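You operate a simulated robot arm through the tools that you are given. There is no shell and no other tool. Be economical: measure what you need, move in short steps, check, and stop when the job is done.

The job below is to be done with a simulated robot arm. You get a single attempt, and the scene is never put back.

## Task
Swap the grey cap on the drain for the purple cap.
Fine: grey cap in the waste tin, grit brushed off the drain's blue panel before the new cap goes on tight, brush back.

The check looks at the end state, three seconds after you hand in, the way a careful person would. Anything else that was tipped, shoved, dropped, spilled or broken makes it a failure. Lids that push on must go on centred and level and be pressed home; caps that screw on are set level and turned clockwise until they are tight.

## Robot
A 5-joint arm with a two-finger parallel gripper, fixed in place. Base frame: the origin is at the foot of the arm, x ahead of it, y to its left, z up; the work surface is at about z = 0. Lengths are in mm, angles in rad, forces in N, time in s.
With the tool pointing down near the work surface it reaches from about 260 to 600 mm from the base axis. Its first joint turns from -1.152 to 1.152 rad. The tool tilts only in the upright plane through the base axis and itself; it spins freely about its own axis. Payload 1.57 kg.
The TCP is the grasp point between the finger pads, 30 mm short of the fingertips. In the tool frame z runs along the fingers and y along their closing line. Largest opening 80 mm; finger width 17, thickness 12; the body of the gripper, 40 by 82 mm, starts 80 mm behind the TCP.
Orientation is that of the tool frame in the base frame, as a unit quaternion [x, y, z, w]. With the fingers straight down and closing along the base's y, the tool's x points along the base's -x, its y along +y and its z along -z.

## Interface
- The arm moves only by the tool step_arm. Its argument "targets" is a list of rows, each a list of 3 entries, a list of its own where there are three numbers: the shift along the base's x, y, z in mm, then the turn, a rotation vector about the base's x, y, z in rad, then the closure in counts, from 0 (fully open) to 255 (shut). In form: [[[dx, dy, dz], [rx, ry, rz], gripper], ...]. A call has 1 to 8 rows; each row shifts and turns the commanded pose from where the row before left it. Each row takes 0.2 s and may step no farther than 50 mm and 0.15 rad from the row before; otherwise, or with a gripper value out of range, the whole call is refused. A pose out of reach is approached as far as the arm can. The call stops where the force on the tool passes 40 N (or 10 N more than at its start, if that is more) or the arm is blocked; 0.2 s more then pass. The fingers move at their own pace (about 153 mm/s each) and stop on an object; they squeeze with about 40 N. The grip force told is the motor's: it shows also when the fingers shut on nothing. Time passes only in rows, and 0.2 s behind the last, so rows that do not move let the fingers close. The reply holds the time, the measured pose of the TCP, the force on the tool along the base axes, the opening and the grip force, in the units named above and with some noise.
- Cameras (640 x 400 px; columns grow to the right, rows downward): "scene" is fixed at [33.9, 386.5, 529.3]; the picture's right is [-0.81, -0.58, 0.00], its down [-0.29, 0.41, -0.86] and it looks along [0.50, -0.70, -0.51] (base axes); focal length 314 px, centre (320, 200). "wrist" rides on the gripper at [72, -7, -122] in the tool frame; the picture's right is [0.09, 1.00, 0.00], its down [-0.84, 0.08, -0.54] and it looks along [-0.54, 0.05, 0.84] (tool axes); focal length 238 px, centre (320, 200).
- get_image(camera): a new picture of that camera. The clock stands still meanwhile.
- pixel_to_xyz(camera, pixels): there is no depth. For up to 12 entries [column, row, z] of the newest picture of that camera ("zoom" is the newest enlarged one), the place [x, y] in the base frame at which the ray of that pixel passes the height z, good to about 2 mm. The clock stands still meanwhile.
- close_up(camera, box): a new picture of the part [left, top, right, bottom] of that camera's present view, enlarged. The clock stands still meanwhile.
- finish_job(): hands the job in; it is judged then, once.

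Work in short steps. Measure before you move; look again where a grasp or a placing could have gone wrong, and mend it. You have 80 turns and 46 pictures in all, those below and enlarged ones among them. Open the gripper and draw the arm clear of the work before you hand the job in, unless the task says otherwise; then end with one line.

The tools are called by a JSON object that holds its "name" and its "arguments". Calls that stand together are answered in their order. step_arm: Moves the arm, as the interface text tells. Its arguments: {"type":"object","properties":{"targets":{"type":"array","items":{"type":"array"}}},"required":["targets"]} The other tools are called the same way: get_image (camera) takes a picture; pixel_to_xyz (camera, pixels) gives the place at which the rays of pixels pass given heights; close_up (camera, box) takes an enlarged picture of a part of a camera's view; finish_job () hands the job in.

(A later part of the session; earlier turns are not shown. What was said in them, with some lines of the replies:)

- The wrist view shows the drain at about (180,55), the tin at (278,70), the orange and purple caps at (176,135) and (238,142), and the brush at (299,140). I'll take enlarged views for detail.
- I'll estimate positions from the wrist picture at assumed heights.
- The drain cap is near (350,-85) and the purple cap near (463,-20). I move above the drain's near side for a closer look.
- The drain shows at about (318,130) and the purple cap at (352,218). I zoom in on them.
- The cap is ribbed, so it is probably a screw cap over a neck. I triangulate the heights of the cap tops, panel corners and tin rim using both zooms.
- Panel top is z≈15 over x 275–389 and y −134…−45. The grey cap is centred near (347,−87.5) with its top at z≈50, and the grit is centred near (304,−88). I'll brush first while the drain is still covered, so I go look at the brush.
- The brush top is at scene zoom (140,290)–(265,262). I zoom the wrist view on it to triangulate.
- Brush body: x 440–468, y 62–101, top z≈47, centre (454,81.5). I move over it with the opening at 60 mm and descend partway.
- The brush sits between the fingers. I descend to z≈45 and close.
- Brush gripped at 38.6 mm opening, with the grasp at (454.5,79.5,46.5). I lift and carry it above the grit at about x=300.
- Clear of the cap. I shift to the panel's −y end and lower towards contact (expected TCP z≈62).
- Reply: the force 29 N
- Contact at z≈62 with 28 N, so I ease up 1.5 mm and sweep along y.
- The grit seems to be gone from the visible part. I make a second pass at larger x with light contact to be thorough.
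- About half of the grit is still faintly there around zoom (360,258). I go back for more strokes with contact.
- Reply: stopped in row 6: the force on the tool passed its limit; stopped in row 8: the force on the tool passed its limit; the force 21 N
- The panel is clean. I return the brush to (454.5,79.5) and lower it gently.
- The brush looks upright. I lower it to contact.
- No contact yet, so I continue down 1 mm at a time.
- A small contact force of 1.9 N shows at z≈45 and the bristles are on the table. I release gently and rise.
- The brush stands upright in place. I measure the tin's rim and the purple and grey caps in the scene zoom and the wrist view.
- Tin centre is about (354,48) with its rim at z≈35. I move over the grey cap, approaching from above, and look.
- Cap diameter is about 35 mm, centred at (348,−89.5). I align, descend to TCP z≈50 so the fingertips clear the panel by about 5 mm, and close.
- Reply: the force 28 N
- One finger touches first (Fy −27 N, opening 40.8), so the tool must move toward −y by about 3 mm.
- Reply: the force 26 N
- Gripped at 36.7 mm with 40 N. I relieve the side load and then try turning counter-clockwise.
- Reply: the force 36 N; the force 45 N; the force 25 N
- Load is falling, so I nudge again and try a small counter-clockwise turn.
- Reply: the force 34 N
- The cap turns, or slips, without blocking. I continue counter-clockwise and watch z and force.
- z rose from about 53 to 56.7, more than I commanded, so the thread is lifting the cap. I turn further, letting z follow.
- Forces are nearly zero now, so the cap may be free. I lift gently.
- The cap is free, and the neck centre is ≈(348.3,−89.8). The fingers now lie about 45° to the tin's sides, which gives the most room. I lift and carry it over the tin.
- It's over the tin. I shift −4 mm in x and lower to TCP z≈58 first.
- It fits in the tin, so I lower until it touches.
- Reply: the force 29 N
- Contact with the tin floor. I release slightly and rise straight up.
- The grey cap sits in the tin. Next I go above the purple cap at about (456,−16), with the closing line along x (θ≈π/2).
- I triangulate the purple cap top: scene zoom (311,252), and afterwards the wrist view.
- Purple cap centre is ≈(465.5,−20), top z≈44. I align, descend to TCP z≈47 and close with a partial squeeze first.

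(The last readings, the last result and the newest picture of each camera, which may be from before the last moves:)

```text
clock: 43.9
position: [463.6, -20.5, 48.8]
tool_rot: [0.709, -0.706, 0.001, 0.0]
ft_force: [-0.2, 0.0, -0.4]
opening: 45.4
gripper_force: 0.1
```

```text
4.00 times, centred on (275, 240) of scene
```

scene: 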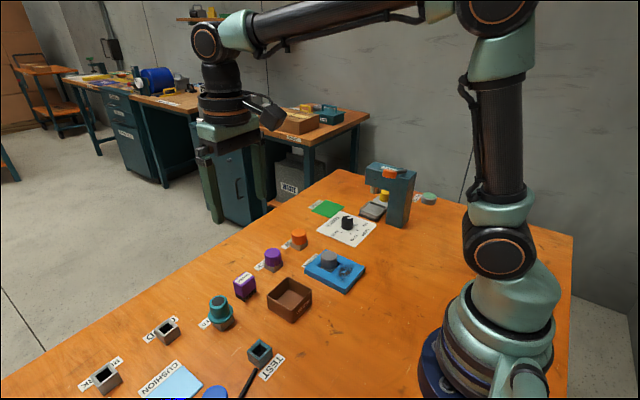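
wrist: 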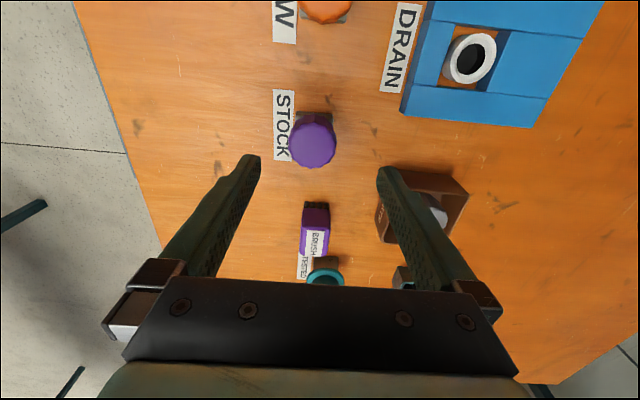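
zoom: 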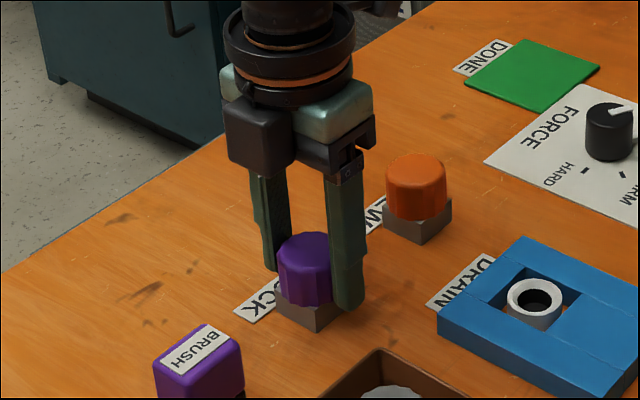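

Cap is between the fingers without contact. I close and compare the wrist view with the grey grip (cols 263–378, bottom row 312 in the same zoom box).

{"name": "step_arm", "arguments": {"targets": [[[0.5, 0, 0], [0, 0, 0], 150], [[0, 0, 0], [0, 0, 0], 200], [[0, 0, 0], [0, 0, 0], 200]]}}

{"name": "close_up", "arguments": {"camera": "wrist", "box": [160, 50, 480, 250]}}

```text
clock: 44.7
position: [463.9, -19.5, 48.0]
tool_rot: [0.708, -0.706, 0.001, -0.001]
ft_force: [0.1, -0.5, 0.0]
opening: 37.0
gripper_force: 40.1
```

```text
2.00 times, centred on (320, 150) of wrist
```

zoom: 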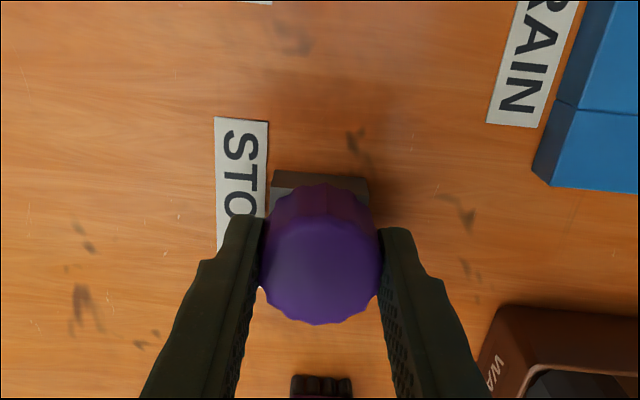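

I convert cap outline points in this zoom to check the cap centre against the TCP (464,−20).

{"name": "pixel_to_xyz", "arguments": {"camera": "zoom", "pixels": [[320, 324, 44], [320, 324, 47], [320, 324, 41], [320, 215, 44], [320, 215, 47], [320, 185, 20], [320, 185, 15], [270, 192, 12], [368, 192, 12]]}}

```text
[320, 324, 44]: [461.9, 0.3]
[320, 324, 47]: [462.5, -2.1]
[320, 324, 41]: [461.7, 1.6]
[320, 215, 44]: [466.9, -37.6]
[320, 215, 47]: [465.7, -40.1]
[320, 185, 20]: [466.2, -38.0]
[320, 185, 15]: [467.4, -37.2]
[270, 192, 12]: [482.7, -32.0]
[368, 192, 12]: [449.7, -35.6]
```

The cap centre is y≈−19.5, matching the TCP within about 1 mm. I lift gently to see whether it comes free.

{"name": "step_arm", "arguments": {"targets": [[[0, 0, 3], [0, 0, 0], 200], [[0, 0, 5], [0, 0, 0], 200], [[0, 0, 15], [0, 0, 0], 200], [[0, 0, 0], [0, 0, 0], 200]]}}

```text
clock: 45.7
position: [463.1, -20.4, 70.7]
tool_rot: [0.708, -0.706, 0.0, -0.001]
ft_force: [-0.2, -0.1, -1.4]
opening: 36.8
gripper_force: 39.9
```

Free (−1.4 N weight). I carry it over the drain at (348.3,−89.8), z≈95.

{"name": "step_arm", "arguments": {"targets": [[[0, 0, 27], [0, 0, 0], 200], [[-38, -23, 0], [0, 0, 0], 200], [[-38, -23, 0], [0, 0, 0], 200], [[-38, -23, 0], [0, 0, 0], 200], [[0, 0, 0], [0, 0, 0], 200], [[0, 0, 0], [0, 0, 0], 200]]}}

{"name": "close_up", "arguments": {"camera": "scene", "box": [280, 190, 380, 290]}}

```text
clock: 47.1
position: [351.4, -89.8, 95.6]
tool_rot: [0.709, -0.705, 0.0, 0.0]
ft_force: [0.2, 0.2, 0.2]
opening: 37.2
gripper_force: 40.0
```

```text
4.00 times, centred on (330, 240) of scene
```

zoom: 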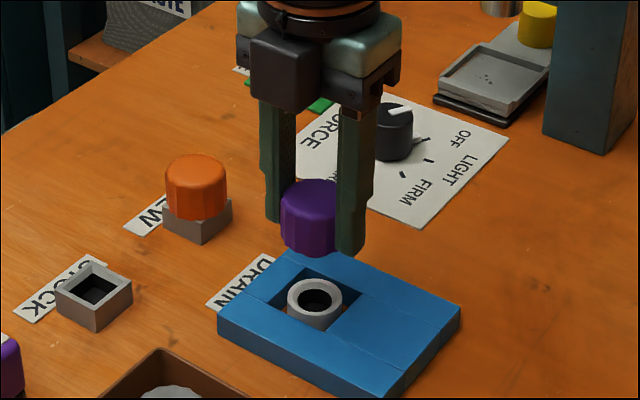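

Aligned visually over the neck. I shift −2 mm in x and lower to just above thread contact (grey came free at ≈58).

{"name": "step_arm", "arguments": {"targets": [[[-2, 0, -15], [0, 0, 0], 200], [[0, 0, -12], [0, 0, 0], 200], [[0, 0, -3], [0, 0, 0], 200], [[0, 0, 0], [0, 0, 0], 200], [[0, 0, 0], [0, 0, 0], 200]]}}

{"name": "close_up", "arguments": {"camera": "scene", "box": [300, 210, 370, 280]}}

```text
clock: 48.3
position: [349.2, -90.5, 67.2]
tool_rot: [0.708, -0.706, 0.0, 0.0]
ft_force: [-0.4, -0.2, -0.3]
opening: 37.1
gripper_force: 40.0
```

```text
5.71 times, centred on (335, 245) of scene
```

zoom: 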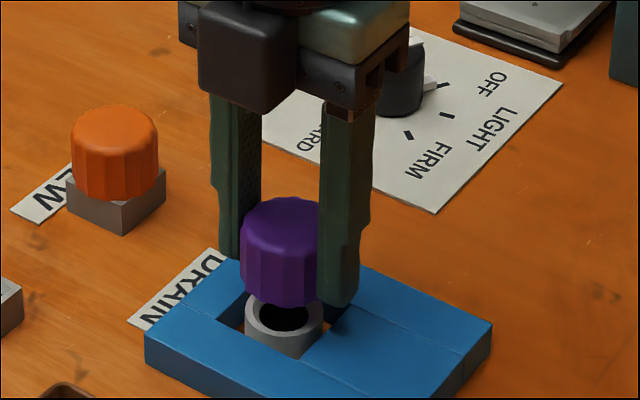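

The cap (col≈283) lines up with the neck (col≈284). I lower in small steps until contact.

{"name": "step_arm", "arguments": {"targets": [[[0, 0, -2], [0, 0, 0], 200], [[0, 0, -2], [0, 0, 0], 200], [[0, 0, -2], [0, 0, 0], 200], [[0, 0, 0], [0, 0, 0], 200]]}}

```text
clock: 49.3
position: [348.9, -91.0, 61.6]
tool_rot: [0.708, -0.707, 0.0, 0.0]
ft_force: [-0.7, -0.8, 0.9]
opening: 36.9
gripper_force: 39.9
```

{"name": "step_arm", "arguments": {"targets": [[[-0.5, 0.8, -1.5], [0, 0, 0], 200], [[0, 0, -1.5], [0, 0, 0], 200], [[0, 0, 0], [0, 0, 0], 200]]}}

```text
clock: 50.1
position: [346.6, -89.9, 57.4]
tool_rot: [0.709, -0.706, 0.0, 0.001]
ft_force: [0.3, 0.0, -0.6]
opening: 36.8
gripper_force: 40.0
```

{"name": "step_arm", "arguments": {"targets": [[[0, 0, -1], [0, 0, 0], 200], [[0, 0, -1], [0, 0, 0], 200], [[0, 0, 0], [0, 0, 0], 200]]}}

```text
clock: 50.9
position: [347.0, -89.9, 55.1]
tool_rot: [0.708, -0.706, 0.001, 0.001]
ft_force: [0.4, 0.8, 0.7]
opening: 37.0
gripper_force: 40.1
```

No contact yet at z≈55.5; I continue down.

{"name": "step_arm", "arguments": {"targets": [[[0.6, 0, -1], [0, 0, 0], 200], [[0, 0, -1], [0, 0, 0], 200], [[0, 0, 0], [0, 0, 0], 200]]}}

{"name": "close_up", "arguments": {"camera": "scene", "box": [300, 210, 370, 280]}}

```text
clock: 51.7
position: [348.9, -89.8, 53.2]
tool_rot: [0.709, -0.705, 0.0, 0.0]
ft_force: [2.0, 0.2, 0.5]
opening: 36.7
gripper_force: 39.5
```

```text
5.71 times, centred on (335, 245) of scene
```

zoom: 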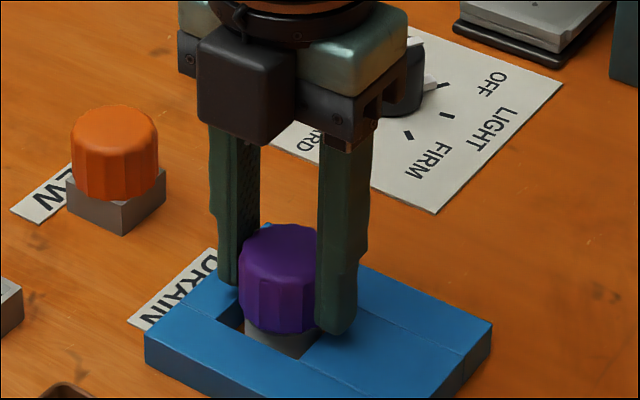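

The cap is over the neck. I lower another 1 mm or so to feel the thread.

{"name": "step_arm", "arguments": {"targets": [[[0, 0, -1], [0, 0, 0], 200], [[0, 0, 0], [0, 0, 0], 200], [[0, 0, -0.7], [0, 0, 0], 200], [[0, 0, 0], [0, 0, 0], 200]]}}

```text
clock: 52.7
position: [348.2, -89.3, 52.3]
tool_rot: [0.708, -0.706, 0.0, 0.0]
ft_force: [2.0, -0.8, -0.5]
opening: 37.2
gripper_force: 40.2
```

{"name": "step_arm", "arguments": {"targets": [[[0, 0, -0.8], [0, 0, 0], 200], [[0, 0, 0], [0, 0, 0], 200], [[0, 0, -0.7], [0, 0, 0], 200], [[0, 0, 0], [0, 0, 0], 200]]}}

```text
clock: 53.7
position: [348.8, -90.0, 50.3]
tool_rot: [0.708, -0.706, 0.0, 0.0]
ft_force: [3.4, -0.5, 0.4]
opening: 37.0
gripper_force: 40.1
```

A slight side force (3 N) shows the cap touching the neck wall: I shift +0.4 mm in x and continue down.

{"name": "step_arm", "arguments": {"targets": [[[0.4, 0, -0.8], [0, 0, 0], 200], [[0, 0, 0], [0, 0, 0], 200], [[0, 0, -0.7], [0, 0, 0], 200], [[0, 0, 0], [0, 0, 0], 200]]}}

```text
clock: 54.7
position: [348.5, -89.4, 49.1]
tool_rot: [0.708, -0.706, 0.0, 0.0]
ft_force: [0.8, -0.4, 2.8]
opening: 36.6
gripper_force: 39.9
```

First axial contact (2.8 N) at z≈49, with fingertips about 4 mm above the panel. I turn clockwise 0.75 rad with slight descent to start the thread.

{"name": "step_arm", "arguments": {"targets": [[[0, 0, -0.5], [0, 0, -0.15], 200], [[0, 0, -0.3], [0, 0, -0.15], 200], [[0, 0, -0.2], [0, 0, -0.15], 200], [[0, 0, -0.2], [0, 0, -0.15], 200], [[0, 0, -0.2], [0, 0, -0.15], 200], [[0, 0, 0], [0, 0, 0], 200]]}}

```text
clock: 56.1
position: [349.4, -89.4, 47.9]
tool_rot: [-0.401, 0.916, -0.002, 0.003]
ft_force: [10.1, 19.9, 19.6]
opening: 37.0
gripper_force: 40.1
```

Some load now (Fz 20, Fy 20). I keep turning without commanded descent and see whether the thread pulls the cap down.

{"name": "step_arm", "arguments": {"targets": [[[0, 0, 0], [0, 0, -0.15], 200], [[0, 0, 0], [0, 0, -0.15], 200], [[0, 0, 0], [0, 0, -0.15], 200], [[0, 0, 0], [0, 0, 0], 200]]}}

{"name": "close_up", "arguments": {"camera": "scene", "box": [290, 210, 370, 290]}}

```text
clock: 57.1
position: [349.4, -88.0, 48.0]
tool_rot: [-0.185, 0.983, -0.002, 0.004]
ft_force: [15.3, 14.6, 6.7]
opening: 36.8
gripper_force: 40.0
```

```text
5.00 times, centred on (330, 250) of scene
```

zoom: 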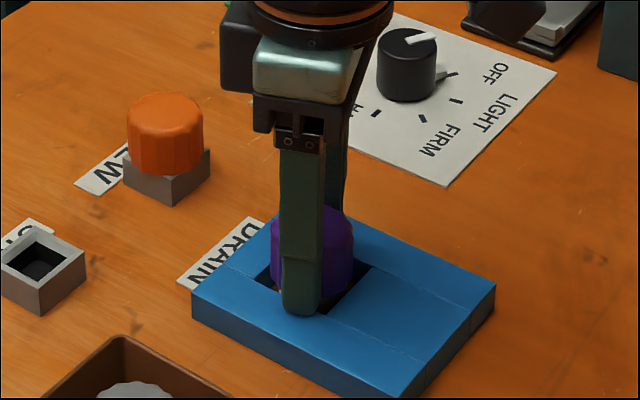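

Fz fell from 20 to 7, so the thread is drawing the cap down. I ease the side load by +0.7 mm in x and y and turn a bit more.

{"name": "step_arm", "arguments": {"targets": [[[0.6, 0.6, -0.1], [0, 0, -0.15], 200], [[0, 0, -0.2], [0, 0, -0.15], 200], [[0, 0, -0.2], [0, 0, -0.15], 200], [[0, 0, 0], [0, 0, 0], 200]]}}

```text
clock: 58.3
position: [350.5, -88.5, 47.9]
tool_rot: [0.039, 0.999, -0.001, 0.003]
ft_force: [-2.2, -1.9, 6.4]
opening: 37.2
gripper_force: 39.9
stopped in row 4: the force on the tool passed its limit (the readings are from after the stop); the commanded pose is now the measured one
```

The force limit tripped after about 1.65 rad of turning: either tightening or fingertips near the panel. I open slightly, rise clear, and look at how the cap sits.

{"name": "step_arm", "arguments": {"targets": [[[0, 0, 0], [0, 0, 0], 90], [[0, 0, 0], [0, 0, 0], 90], [[0, 0, 20], [0, 0, 0], 60], [[0, 0, 25], [0, 0, 0.15], 30], [[0, 0, 0], [0, 0, 0.15], 30], [[0, 0, 0], [0, 0, 0.15], 30], [[0, 0, 0], [0, 0, 0.15], 30], [[0, 0, 0], [0, 0, 0.15], 30]]}}

{"name": "close_up", "arguments": {"camera": "scene", "box": [290, 220, 360, 290]}}

{"name": "pixel_to_xyz", "arguments": {"camera": "zoom", "pixels": [[320, 200, 50]]}}

```text
clock: 60.1
position: [348.6, -88.9, 92.3]
tool_rot: [-0.331, 0.943, -0.001, 0.002]
ft_force: [0.8, -1.1, -0.1]
opening: 70.5
gripper_force: 0.0
```

```text
5.71 times, centred on (325, 255) of scene
```

zoom: 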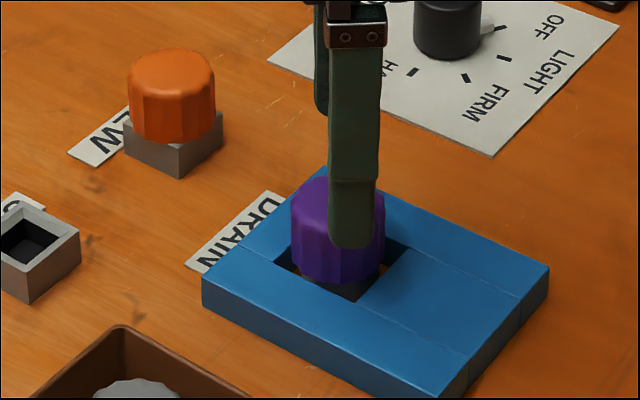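

```text
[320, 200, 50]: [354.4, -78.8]
```

The cap sits level on the neck. I rotate back further, then regrip about 5 mm higher (z≈53).

{"name": "step_arm", "arguments": {"targets": [[[0, -0.7, 0], [0, 0, 0.15], 20], [[0, 0, 0], [0, 0, 0.15], 20], [[0, 0, 0], [0, 0, 0.15], 20], [[0, 0, 0], [0, 0, 0.15], 20], [[0, 0, 0], [0, 0, 0.15], 20], [[0, 0, 0], [0, 0, 0.15], 20], [[0, 0, -20], [0, 0, 0], 20], [[0, 0, -19], [0, 0, 0], 20]]}}

{"name": "step_arm", "arguments": {"targets": [[[0, 0, 0], [0, 0, 0], 100], [[0, 0, 0], [0, 0, 0], 125], [[0, 0, 0], [0, 0, 0], 200], [[0, 0, 0], [0, 0, 0], 200]]}}

```text
clock: 61.9
position: [348.8, -88.9, 52.5]
tool_rot: [0.708, -0.706, 0.0, 0.0]
ft_force: [-0.2, 0.7, 0.3]
opening: 73.6
gripper_force: 0.1
```

```text
clock: 62.9
position: [350.8, -89.0, 53.3]
tool_rot: [0.707, -0.707, 0.002, -0.001]
ft_force: [16.9, -0.1, -9.3]
opening: 36.7
gripper_force: 40.3
```

Regripped at z≈53. I relieve x slightly and turn clockwise, watching for a hard stop.

{"name": "step_arm", "arguments": {"targets": [[[0.8, 0, 0], [0, 0, 0], 200], [[0, 0, 0], [0, 0, -0.15], 200], [[0, 0, -0.2], [0, 0, -0.15], 200], [[0, 0, -0.2], [0, 0, -0.15], 200], [[0, 0, 0], [0, 0, 0], 200]]}}

```text
clock: 64.1
position: [350.5, -87.8, 52.1]
tool_rot: [-0.531, 0.847, -0.001, 0.0]
ft_force: [4.3, 0.9, 18.4]
opening: 36.4
gripper_force: 40.2
```

{"name": "step_arm", "arguments": {"targets": [[[0, 0, 0], [0, 0, -0.15], 200], [[0, 0, -0.2], [0, 0, -0.15], 200], [[0, 0, -0.2], [0, 0, -0.15], 200], [[0, 0, -0.2], [0, 0, -0.15], 200], [[0, 0, 0], [0, 0, 0], 200]]}}

```text
clock: 65.3
position: [350.4, -89.1, 51.9]
tool_rot: [-0.258, 0.966, -0.002, 0.002]
ft_force: [7.4, -9.0, -7.0]
opening: 36.5
gripper_force: 40.3
```

{"name": "step_arm", "arguments": {"targets": [[[0, 0, -0.2], [0, 0, -0.15], 200], [[0, 0, -0.2], [0, 0, -0.15], 200], [[0, 0, -0.2], [0, 0, -0.15], 200], [[0, 0, -0.2], [0, 0, -0.15], 200], [[0, 0, -0.2], [0, 0, -0.15], 200], [[0, 0, 0], [0, 0, 0], 200]]}}

{"name": "close_up", "arguments": {"camera": "wrist", "box": [220, 80, 420, 220]}}

```text
clock: 66.7
position: [348.3, -88.0, 49.9]
tool_rot: [0.113, 0.994, 0.0, 0.001]
ft_force: [-2.9, 20.3, -8.1]
opening: 35.9
gripper_force: 40.0
```

```text
2.86 times, centred on (320, 150) of wrist
```

zoom: 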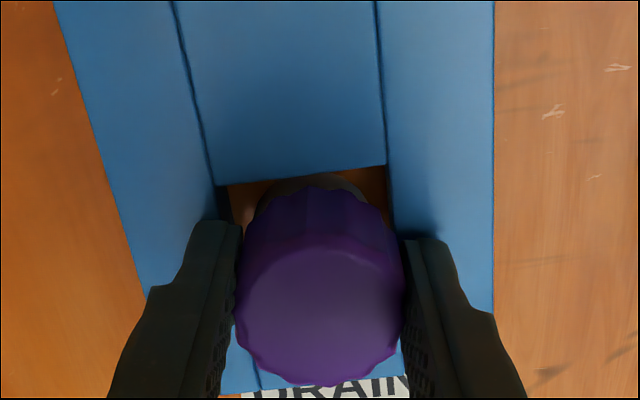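

z fell from 53 to 50 over this turn with Fz negative, so the thread is pulling down. I keep turning with the descent matched.

{"name": "step_arm", "arguments": {"targets": [[[0, -0.3, -0.2], [0, 0, -0.15], 200], [[0, 0, -0.2], [0, 0, -0.15], 200], [[0, 0, -0.2], [0, 0, -0.15], 200], [[0, 0, -0.2], [0, 0, -0.15], 200], [[0, 0, -0.2], [0, 0, -0.15], 200], [[0, 0, 0], [0, 0, 0], 200]]}}

```text
clock: 68.1
position: [352.1, -91.4, 50.8]
tool_rot: [0.471, 0.882, 0.0, 0.006]
ft_force: [13.3, 9.6, 7.3]
opening: 36.5
gripper_force: 40.0
```

{"name": "step_arm", "arguments": {"targets": [[[0, 0, 0], [0, 0, -0.15], 200], [[0, 0, 0], [0, 0, -0.15], 200], [[0, 0, 0], [0, 0, -0.15], 200], [[0, 0, 0], [0, 0, -0.15], 200], [[0, 0, 0], [0, 0, -0.15], 200], [[0, 0, 0], [0, 0, 0], 200]]}}

{"name": "close_up", "arguments": {"camera": "wrist", "box": [220, 80, 420, 220]}}

```text
clock: 69.5
position: [350.5, -89.2, 49.6]
tool_rot: [0.761, 0.649, 0.001, 0.001]
ft_force: [11.4, -1.5, -2.2]
opening: 35.8
gripper_force: 40.3
```

```text
2.86 times, centred on (320, 150) of wrist
```

zoom: 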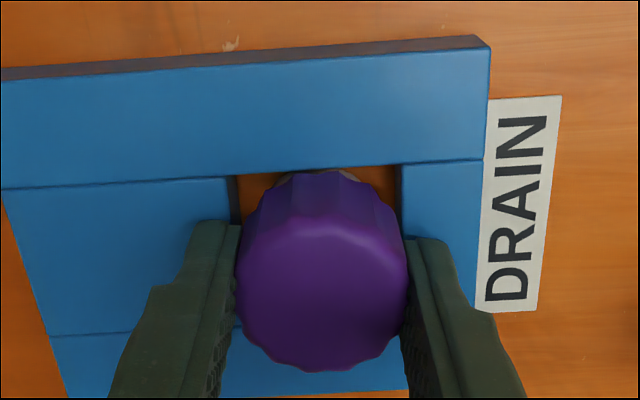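

z has levelled off and the opening fluctuates 35.8–36.5, which suggests ribs slipping in the pads, i.e. tight. I turn another 0.2 rad and compare the rib pattern to confirm.

{"name": "step_arm", "arguments": {"targets": [[[0, 0.5, 0], [0, 0, -0.1], 200], [[0, 0, 0], [0, 0, -0.1], 200], [[0, 0, 0], [0, 0, 0], 200]]}}

{"name": "close_up", "arguments": {"camera": "wrist", "box": [220, 80, 420, 220]}}

```text
clock: 70.3
position: [351.0, -87.2, 50.0]
tool_rot: [0.821, 0.571, 0.0, 0.0]
ft_force: [16.5, 1.4, -9.0]
opening: 36.2
gripper_force: 40.1
```

```text
2.86 times, centred on (320, 150) of wrist
```

zoom: 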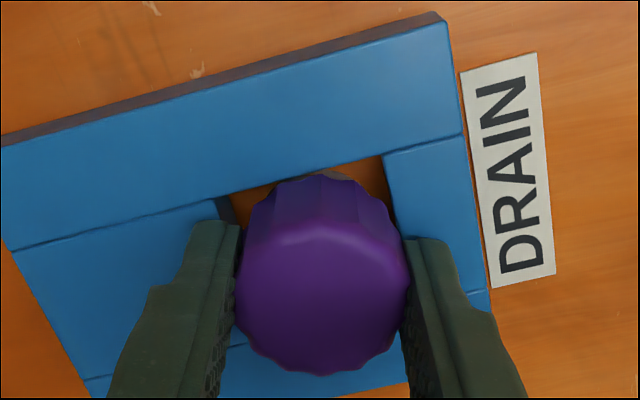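

The rib pattern shifted relative to the fingers, so the cap is holding against the turn. I release, rise clear toward open space, and take the same scene box as the grey reference (grey top centre at zoom (285,140)).

{"name": "step_arm", "arguments": {"targets": [[[0, 0, 0], [0, 0, 0], 110], [[0, 0, 0], [0, 0, 0], 40], [[0, 0, 25], [0, 0, 0], 20], [[0, 0, 45], [0, 0, 0.1], 0], [[0, 0, 45], [0, 0, 0.15], 0], [[0, 0, 45], [0, 0, 0.15], 0], [[0, 0, 40], [0, 0, 0.15], 0], [[0, 0, 0], [0, 0, 0], 0]]}}

{"name": "close_up", "arguments": {"camera": "scene", "box": [290, 230, 380, 300]}}

```text
clock: 72.1
position: [348.3, -89.7, 251.8]
tool_rot: [0.634, 0.773, 0.001, 0.0]
ft_force: [1.2, 1.8, 0.1]
opening: 80.0
gripper_force: 0.0
```

```text
5.71 times, centred on (335, 265) of scene
```

zoom: 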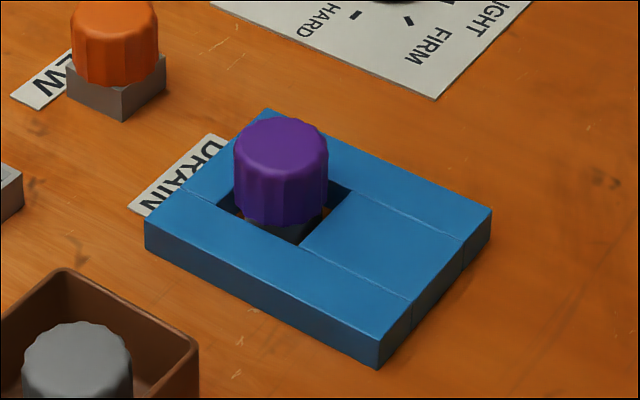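

The purple cap matches the grey cap's seated outline (top row ≈117 vs 118) and is level, and the panel is clean. I draw the arm away and take a last overall look.

{"name": "step_arm", "arguments": {"targets": [[[10, 40, 10], [0, 0, 0.15], 0], [[10, 40, 10], [0, 0, 0.15], 0], [[10, 40, 5], [0, 0, 0.15], 0], [[10, 40, 5], [0, 0, 0.15], 0], [[0, 35, 0], [0, 0, 0.15], 0], [[0, 0, 0], [0, 0, 0], 0]]}}

{"name": "get_image", "arguments": {"camera": "scene"}}

```text
clock: 73.5
position: [388.7, 107.4, 279.2]
tool_rot: [0.307, 0.952, 0.0, 0.001]
ft_force: [0.3, 0.1, -0.6]
opening: 80.2
gripper_force: 0.1
```

```text
0 pictures are left
```

scene: 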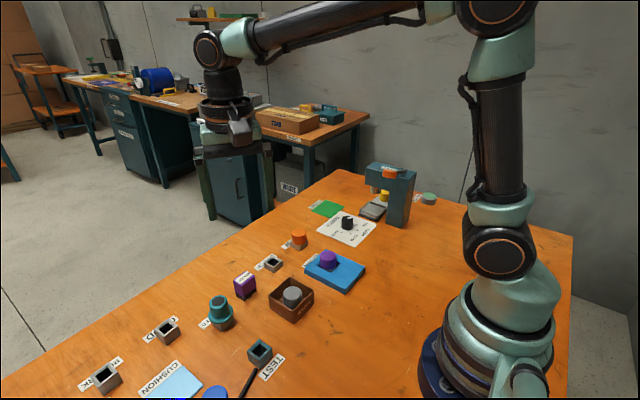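

The last picture shows the purple cap on the drain at (328,258), the grey cap in the tin at (292,296), the brush upright at (245,287), and the arm clear with the gripper open. I hand the job in.

{"name": "finish_job", "arguments": {}}

```text
The job is handed in.
```

The purple cap is screwed onto the drain until it slipped in the grip; it sits level and at the grey cap's old height. The grey cap is in the waste tin, the blue panel is brushed clean, and the brush is back in its place; the tin shifted by about 4 mm, probably when I released the grey cap, and I left it there.
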